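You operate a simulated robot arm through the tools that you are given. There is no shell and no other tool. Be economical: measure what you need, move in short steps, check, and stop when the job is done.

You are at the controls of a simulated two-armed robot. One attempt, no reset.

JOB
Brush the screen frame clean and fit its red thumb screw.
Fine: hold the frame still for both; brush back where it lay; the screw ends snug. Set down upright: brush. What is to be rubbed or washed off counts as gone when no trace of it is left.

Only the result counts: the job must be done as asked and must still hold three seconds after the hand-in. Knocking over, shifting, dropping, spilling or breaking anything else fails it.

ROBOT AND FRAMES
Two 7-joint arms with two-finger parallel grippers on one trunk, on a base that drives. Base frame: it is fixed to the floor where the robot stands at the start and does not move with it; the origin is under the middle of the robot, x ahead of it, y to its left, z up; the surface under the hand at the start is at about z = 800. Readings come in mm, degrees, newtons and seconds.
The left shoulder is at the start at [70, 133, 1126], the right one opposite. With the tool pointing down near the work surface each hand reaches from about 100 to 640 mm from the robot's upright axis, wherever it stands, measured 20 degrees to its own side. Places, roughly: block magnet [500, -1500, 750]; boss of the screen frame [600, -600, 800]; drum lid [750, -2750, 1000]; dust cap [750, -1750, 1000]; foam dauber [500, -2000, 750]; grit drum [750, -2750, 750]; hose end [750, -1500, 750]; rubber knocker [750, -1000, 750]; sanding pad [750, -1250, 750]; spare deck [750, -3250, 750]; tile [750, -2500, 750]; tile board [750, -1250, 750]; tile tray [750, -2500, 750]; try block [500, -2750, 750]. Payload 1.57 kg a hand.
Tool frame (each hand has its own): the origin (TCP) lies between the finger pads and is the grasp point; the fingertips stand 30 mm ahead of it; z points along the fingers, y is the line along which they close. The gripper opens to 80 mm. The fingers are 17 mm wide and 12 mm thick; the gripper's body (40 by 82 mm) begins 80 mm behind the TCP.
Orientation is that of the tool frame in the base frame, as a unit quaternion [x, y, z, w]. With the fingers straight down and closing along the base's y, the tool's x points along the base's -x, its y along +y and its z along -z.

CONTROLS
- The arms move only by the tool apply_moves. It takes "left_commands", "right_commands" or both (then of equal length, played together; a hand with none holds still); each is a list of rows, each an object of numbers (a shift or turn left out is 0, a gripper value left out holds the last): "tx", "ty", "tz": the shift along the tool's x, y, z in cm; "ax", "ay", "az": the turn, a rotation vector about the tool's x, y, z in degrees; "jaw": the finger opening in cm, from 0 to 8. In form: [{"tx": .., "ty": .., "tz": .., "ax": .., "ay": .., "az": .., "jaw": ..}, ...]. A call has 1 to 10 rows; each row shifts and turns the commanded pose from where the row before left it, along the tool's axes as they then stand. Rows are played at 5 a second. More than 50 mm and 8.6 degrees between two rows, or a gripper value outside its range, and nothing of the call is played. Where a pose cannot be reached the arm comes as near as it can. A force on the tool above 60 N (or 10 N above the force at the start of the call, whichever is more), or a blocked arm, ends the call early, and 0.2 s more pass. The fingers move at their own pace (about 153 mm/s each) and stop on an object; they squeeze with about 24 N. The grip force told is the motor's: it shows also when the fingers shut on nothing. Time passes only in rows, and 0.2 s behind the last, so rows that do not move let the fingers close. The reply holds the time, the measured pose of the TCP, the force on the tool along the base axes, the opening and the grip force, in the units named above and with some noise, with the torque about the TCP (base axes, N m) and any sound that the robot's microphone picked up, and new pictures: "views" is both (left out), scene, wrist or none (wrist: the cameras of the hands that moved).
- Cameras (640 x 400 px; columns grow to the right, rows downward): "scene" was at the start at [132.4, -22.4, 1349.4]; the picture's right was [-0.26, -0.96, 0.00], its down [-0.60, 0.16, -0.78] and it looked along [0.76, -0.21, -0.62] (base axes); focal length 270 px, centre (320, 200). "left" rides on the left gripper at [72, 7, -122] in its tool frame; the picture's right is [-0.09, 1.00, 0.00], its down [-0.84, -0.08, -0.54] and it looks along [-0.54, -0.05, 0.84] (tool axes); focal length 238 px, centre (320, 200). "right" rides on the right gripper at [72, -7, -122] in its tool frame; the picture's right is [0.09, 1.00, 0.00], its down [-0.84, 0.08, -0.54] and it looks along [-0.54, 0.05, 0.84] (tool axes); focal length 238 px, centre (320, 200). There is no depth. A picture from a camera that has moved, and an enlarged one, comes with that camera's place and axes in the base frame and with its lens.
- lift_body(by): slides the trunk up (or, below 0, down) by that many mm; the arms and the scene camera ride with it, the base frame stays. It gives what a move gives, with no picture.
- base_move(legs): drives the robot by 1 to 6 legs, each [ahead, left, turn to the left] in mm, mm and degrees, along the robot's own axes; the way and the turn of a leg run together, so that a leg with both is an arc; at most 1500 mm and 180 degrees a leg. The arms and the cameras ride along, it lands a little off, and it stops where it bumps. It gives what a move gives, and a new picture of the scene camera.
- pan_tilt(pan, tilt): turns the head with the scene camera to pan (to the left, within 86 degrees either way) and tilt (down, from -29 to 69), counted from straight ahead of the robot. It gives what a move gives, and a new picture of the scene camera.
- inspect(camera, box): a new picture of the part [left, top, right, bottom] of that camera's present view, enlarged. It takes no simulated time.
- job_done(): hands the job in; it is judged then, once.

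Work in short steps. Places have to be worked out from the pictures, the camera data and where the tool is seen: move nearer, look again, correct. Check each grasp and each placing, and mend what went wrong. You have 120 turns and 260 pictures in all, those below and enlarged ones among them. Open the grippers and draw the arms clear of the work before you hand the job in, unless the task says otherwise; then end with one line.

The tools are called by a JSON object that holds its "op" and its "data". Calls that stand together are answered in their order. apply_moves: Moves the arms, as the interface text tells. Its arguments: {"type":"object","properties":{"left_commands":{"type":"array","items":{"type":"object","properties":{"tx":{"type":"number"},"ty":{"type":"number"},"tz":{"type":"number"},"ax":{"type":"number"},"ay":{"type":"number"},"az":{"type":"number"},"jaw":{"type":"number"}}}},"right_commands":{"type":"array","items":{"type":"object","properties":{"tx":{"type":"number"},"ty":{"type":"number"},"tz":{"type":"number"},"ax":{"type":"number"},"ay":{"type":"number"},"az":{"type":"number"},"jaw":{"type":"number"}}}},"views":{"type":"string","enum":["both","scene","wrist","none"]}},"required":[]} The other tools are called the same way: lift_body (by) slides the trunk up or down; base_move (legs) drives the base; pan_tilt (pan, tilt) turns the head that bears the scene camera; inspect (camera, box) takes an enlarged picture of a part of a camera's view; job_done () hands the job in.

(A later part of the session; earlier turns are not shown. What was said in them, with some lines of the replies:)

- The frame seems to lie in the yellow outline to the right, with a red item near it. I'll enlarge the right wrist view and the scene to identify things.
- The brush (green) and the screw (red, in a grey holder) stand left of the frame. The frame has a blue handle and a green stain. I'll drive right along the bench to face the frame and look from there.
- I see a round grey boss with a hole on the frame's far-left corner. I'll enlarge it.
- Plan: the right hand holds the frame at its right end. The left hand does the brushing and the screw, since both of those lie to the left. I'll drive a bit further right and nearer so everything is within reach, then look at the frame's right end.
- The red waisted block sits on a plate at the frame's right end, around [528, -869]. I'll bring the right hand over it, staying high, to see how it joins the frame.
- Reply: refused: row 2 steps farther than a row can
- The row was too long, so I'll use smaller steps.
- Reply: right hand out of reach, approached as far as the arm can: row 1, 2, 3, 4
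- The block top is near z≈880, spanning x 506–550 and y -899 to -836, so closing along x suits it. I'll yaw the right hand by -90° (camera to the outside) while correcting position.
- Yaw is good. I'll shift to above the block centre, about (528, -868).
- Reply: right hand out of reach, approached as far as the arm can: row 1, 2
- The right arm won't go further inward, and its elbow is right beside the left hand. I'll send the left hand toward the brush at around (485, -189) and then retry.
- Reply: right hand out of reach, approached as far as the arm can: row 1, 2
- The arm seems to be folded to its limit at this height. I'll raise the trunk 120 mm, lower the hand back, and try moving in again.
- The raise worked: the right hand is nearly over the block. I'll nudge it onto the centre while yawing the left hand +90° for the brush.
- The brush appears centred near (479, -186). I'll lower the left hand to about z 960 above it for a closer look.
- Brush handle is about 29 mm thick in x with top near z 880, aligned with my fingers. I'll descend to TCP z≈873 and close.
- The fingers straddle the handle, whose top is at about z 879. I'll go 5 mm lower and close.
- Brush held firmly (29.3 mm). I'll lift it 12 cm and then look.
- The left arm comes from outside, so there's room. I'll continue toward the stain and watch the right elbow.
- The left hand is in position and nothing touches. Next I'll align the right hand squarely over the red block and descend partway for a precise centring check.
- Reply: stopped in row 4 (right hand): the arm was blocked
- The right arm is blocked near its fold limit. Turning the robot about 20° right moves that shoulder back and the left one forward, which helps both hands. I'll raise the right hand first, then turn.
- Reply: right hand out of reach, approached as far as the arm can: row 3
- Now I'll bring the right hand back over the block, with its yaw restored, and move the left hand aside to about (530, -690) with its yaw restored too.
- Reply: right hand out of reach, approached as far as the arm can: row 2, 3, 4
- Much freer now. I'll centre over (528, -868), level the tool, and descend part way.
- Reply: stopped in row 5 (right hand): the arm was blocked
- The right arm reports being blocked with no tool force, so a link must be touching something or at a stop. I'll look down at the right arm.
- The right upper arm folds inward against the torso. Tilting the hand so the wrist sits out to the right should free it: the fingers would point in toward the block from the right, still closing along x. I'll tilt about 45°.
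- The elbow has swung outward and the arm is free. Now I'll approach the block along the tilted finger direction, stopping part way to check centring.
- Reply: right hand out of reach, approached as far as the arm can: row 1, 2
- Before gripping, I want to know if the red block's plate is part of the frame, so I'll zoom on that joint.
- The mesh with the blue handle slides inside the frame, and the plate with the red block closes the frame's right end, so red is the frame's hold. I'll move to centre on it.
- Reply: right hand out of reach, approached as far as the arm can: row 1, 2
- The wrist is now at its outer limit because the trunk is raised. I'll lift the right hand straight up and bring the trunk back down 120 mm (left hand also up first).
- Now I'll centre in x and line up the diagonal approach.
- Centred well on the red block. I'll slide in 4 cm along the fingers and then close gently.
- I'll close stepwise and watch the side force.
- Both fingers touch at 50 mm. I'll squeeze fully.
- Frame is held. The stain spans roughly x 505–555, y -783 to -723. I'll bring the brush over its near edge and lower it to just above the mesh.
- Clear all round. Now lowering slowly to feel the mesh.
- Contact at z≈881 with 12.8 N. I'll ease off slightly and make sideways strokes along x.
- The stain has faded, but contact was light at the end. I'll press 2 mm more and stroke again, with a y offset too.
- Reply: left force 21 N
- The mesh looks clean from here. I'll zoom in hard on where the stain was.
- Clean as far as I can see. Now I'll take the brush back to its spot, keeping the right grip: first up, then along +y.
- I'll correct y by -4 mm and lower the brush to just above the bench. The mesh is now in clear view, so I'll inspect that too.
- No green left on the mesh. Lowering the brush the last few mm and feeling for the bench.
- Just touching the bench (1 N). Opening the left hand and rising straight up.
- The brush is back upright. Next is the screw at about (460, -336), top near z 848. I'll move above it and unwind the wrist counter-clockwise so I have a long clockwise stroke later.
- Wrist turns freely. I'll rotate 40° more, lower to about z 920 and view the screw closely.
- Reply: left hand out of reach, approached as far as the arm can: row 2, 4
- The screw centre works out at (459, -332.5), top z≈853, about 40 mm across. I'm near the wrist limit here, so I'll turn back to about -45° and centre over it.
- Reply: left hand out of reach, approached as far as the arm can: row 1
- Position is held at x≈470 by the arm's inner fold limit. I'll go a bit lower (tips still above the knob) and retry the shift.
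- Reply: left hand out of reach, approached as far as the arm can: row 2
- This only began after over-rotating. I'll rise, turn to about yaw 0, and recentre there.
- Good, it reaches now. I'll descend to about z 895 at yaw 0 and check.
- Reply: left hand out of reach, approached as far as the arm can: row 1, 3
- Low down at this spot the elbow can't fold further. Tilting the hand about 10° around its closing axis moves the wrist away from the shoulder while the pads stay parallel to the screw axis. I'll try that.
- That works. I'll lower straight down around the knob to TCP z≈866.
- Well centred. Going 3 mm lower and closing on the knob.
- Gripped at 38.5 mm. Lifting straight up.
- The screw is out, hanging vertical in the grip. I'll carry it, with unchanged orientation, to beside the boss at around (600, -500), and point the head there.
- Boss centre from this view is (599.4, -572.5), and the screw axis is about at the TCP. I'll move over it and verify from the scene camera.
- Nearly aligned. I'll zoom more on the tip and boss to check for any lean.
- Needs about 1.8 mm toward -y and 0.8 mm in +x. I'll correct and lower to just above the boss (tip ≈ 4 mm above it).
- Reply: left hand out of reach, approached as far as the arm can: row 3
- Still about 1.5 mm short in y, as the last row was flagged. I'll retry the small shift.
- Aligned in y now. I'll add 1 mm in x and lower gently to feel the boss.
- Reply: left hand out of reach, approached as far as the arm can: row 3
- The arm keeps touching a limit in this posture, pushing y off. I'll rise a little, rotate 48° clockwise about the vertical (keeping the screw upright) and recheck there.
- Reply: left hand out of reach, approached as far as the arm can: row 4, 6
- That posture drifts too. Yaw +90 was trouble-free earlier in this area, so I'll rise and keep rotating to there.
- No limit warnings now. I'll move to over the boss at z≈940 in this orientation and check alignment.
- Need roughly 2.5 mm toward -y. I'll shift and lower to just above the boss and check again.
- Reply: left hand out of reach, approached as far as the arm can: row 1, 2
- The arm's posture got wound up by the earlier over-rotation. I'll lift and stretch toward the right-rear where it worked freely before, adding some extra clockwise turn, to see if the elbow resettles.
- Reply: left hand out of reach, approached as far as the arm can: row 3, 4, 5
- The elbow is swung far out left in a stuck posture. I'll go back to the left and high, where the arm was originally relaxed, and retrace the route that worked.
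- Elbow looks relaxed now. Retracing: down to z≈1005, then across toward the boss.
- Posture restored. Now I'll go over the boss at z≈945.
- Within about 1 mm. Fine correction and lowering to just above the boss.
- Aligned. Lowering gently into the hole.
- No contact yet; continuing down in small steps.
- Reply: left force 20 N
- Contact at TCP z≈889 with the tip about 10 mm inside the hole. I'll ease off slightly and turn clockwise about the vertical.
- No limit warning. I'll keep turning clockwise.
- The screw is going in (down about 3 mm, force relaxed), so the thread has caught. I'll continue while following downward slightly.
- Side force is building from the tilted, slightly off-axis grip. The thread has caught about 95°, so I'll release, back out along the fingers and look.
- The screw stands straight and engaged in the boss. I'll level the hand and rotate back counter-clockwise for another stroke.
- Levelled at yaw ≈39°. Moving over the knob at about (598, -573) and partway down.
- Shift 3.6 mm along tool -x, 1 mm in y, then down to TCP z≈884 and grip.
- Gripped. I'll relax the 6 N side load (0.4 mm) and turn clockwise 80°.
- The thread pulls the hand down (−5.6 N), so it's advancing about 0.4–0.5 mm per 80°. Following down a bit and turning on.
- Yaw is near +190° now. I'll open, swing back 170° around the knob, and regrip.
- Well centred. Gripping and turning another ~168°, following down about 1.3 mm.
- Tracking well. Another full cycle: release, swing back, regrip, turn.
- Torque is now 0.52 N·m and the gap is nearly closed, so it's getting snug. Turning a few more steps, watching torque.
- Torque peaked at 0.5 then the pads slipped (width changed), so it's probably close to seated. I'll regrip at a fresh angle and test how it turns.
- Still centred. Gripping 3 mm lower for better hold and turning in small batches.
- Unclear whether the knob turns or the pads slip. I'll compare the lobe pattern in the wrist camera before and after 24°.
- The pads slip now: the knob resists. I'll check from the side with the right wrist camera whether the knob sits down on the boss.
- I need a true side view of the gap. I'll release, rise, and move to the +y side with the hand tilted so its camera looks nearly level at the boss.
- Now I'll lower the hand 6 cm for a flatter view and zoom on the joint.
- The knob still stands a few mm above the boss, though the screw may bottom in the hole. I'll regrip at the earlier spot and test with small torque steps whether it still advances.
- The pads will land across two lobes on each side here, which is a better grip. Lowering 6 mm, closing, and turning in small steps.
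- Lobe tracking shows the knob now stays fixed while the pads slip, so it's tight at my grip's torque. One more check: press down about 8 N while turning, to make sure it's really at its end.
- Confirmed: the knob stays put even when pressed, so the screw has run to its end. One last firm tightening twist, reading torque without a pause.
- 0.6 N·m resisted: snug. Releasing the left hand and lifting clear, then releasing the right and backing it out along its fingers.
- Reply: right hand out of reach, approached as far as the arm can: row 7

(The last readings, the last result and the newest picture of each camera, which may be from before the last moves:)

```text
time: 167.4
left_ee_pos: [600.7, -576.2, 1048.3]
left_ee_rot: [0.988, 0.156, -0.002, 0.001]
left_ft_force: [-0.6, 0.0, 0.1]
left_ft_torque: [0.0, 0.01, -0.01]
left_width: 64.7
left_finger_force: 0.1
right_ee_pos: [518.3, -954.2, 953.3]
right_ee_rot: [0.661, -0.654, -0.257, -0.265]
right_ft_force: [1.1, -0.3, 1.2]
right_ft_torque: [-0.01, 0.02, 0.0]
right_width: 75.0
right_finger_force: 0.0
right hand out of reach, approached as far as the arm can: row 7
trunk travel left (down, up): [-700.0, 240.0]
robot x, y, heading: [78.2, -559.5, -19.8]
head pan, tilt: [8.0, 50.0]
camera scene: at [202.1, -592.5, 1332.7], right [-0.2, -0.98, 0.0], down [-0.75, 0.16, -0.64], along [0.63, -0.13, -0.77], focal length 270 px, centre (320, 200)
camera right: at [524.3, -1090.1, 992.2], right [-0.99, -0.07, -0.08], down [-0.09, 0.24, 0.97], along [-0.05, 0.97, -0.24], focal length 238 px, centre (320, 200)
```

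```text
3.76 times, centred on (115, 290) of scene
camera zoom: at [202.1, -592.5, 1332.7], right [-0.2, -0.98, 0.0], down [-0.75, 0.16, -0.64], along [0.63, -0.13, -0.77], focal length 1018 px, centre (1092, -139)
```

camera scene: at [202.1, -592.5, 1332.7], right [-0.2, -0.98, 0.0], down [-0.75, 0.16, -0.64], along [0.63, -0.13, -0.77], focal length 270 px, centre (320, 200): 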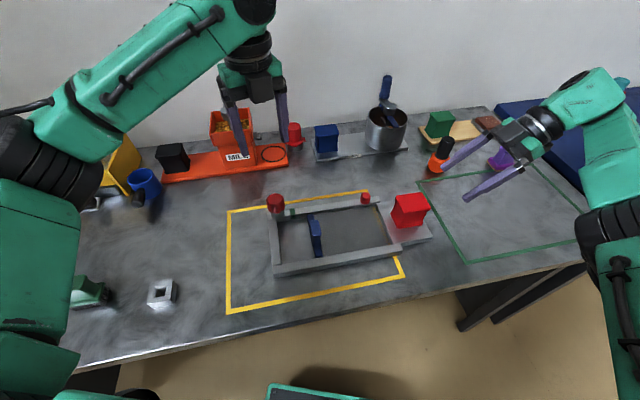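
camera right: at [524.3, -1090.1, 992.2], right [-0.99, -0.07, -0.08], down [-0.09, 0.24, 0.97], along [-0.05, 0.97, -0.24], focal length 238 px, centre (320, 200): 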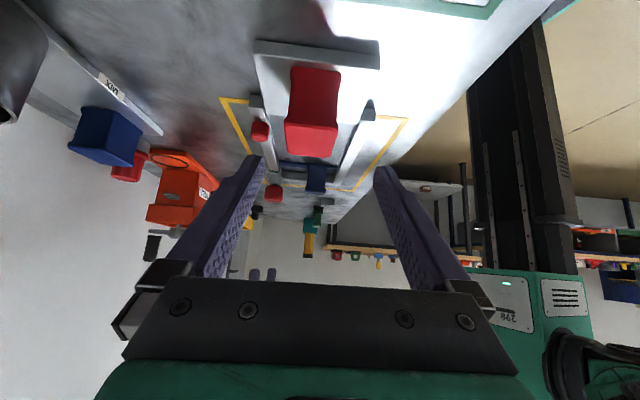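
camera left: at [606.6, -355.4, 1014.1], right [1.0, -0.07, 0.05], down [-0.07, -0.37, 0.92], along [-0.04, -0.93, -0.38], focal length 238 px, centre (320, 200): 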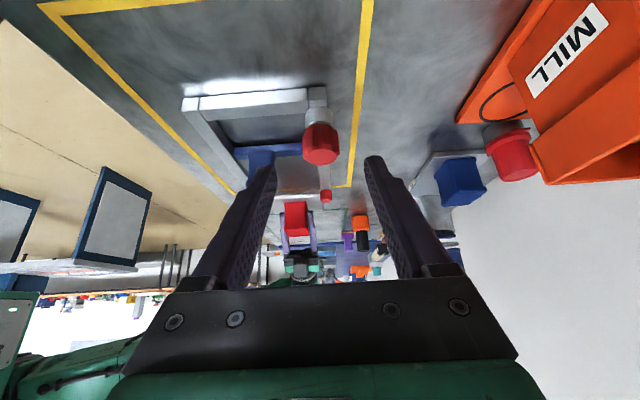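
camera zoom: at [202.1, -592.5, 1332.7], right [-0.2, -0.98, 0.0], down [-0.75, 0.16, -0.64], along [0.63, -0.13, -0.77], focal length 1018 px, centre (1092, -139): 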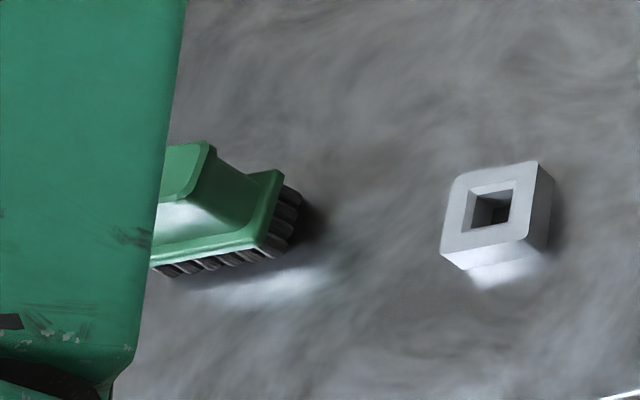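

Before handing in, I'll compare the knob's lobe orientation and height against the earlier picture to see if that last twist still moved it.

{"op": "inspect", "data": {"camera": "scene", "box": [265, 175, 305, 215]}}

```text
10.00 times, centred on (285, 195) of scene
camera zoom: at [202.1, -592.5, 1332.7], right [-0.2, -0.98, 0.0], down [-0.75, 0.16, -0.64], along [0.63, -0.13, -0.77], focal length 2705 px, centre (670, 250)
```

zoom: 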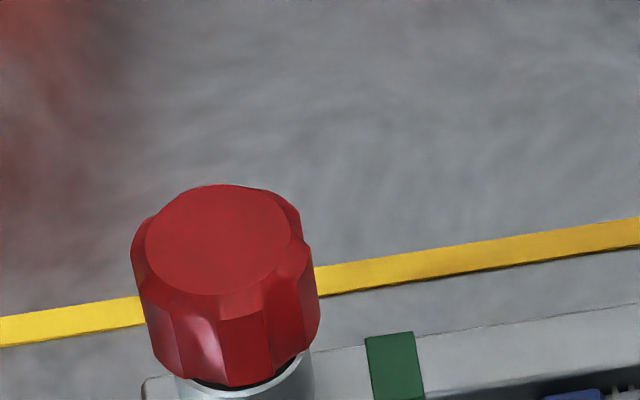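

The knob's orientation and height have not changed under 0.6 N·m, so the screw is tight. The mesh shows no green, the brush stands upright at its spot, and both hands are open and clear. Handing in.

{"op": "job_done", "data": {}}

```text
The job is handed in.
```

I brushed the screen frame clean, stood the brush back upright where it lay, and tightened the red thumb screw in the boss until it resisted 0.6 N·m without turning. Its knob still sits roughly 5–7 mm above the boss, which I took to mean the screw had reached the bottom of the hole.
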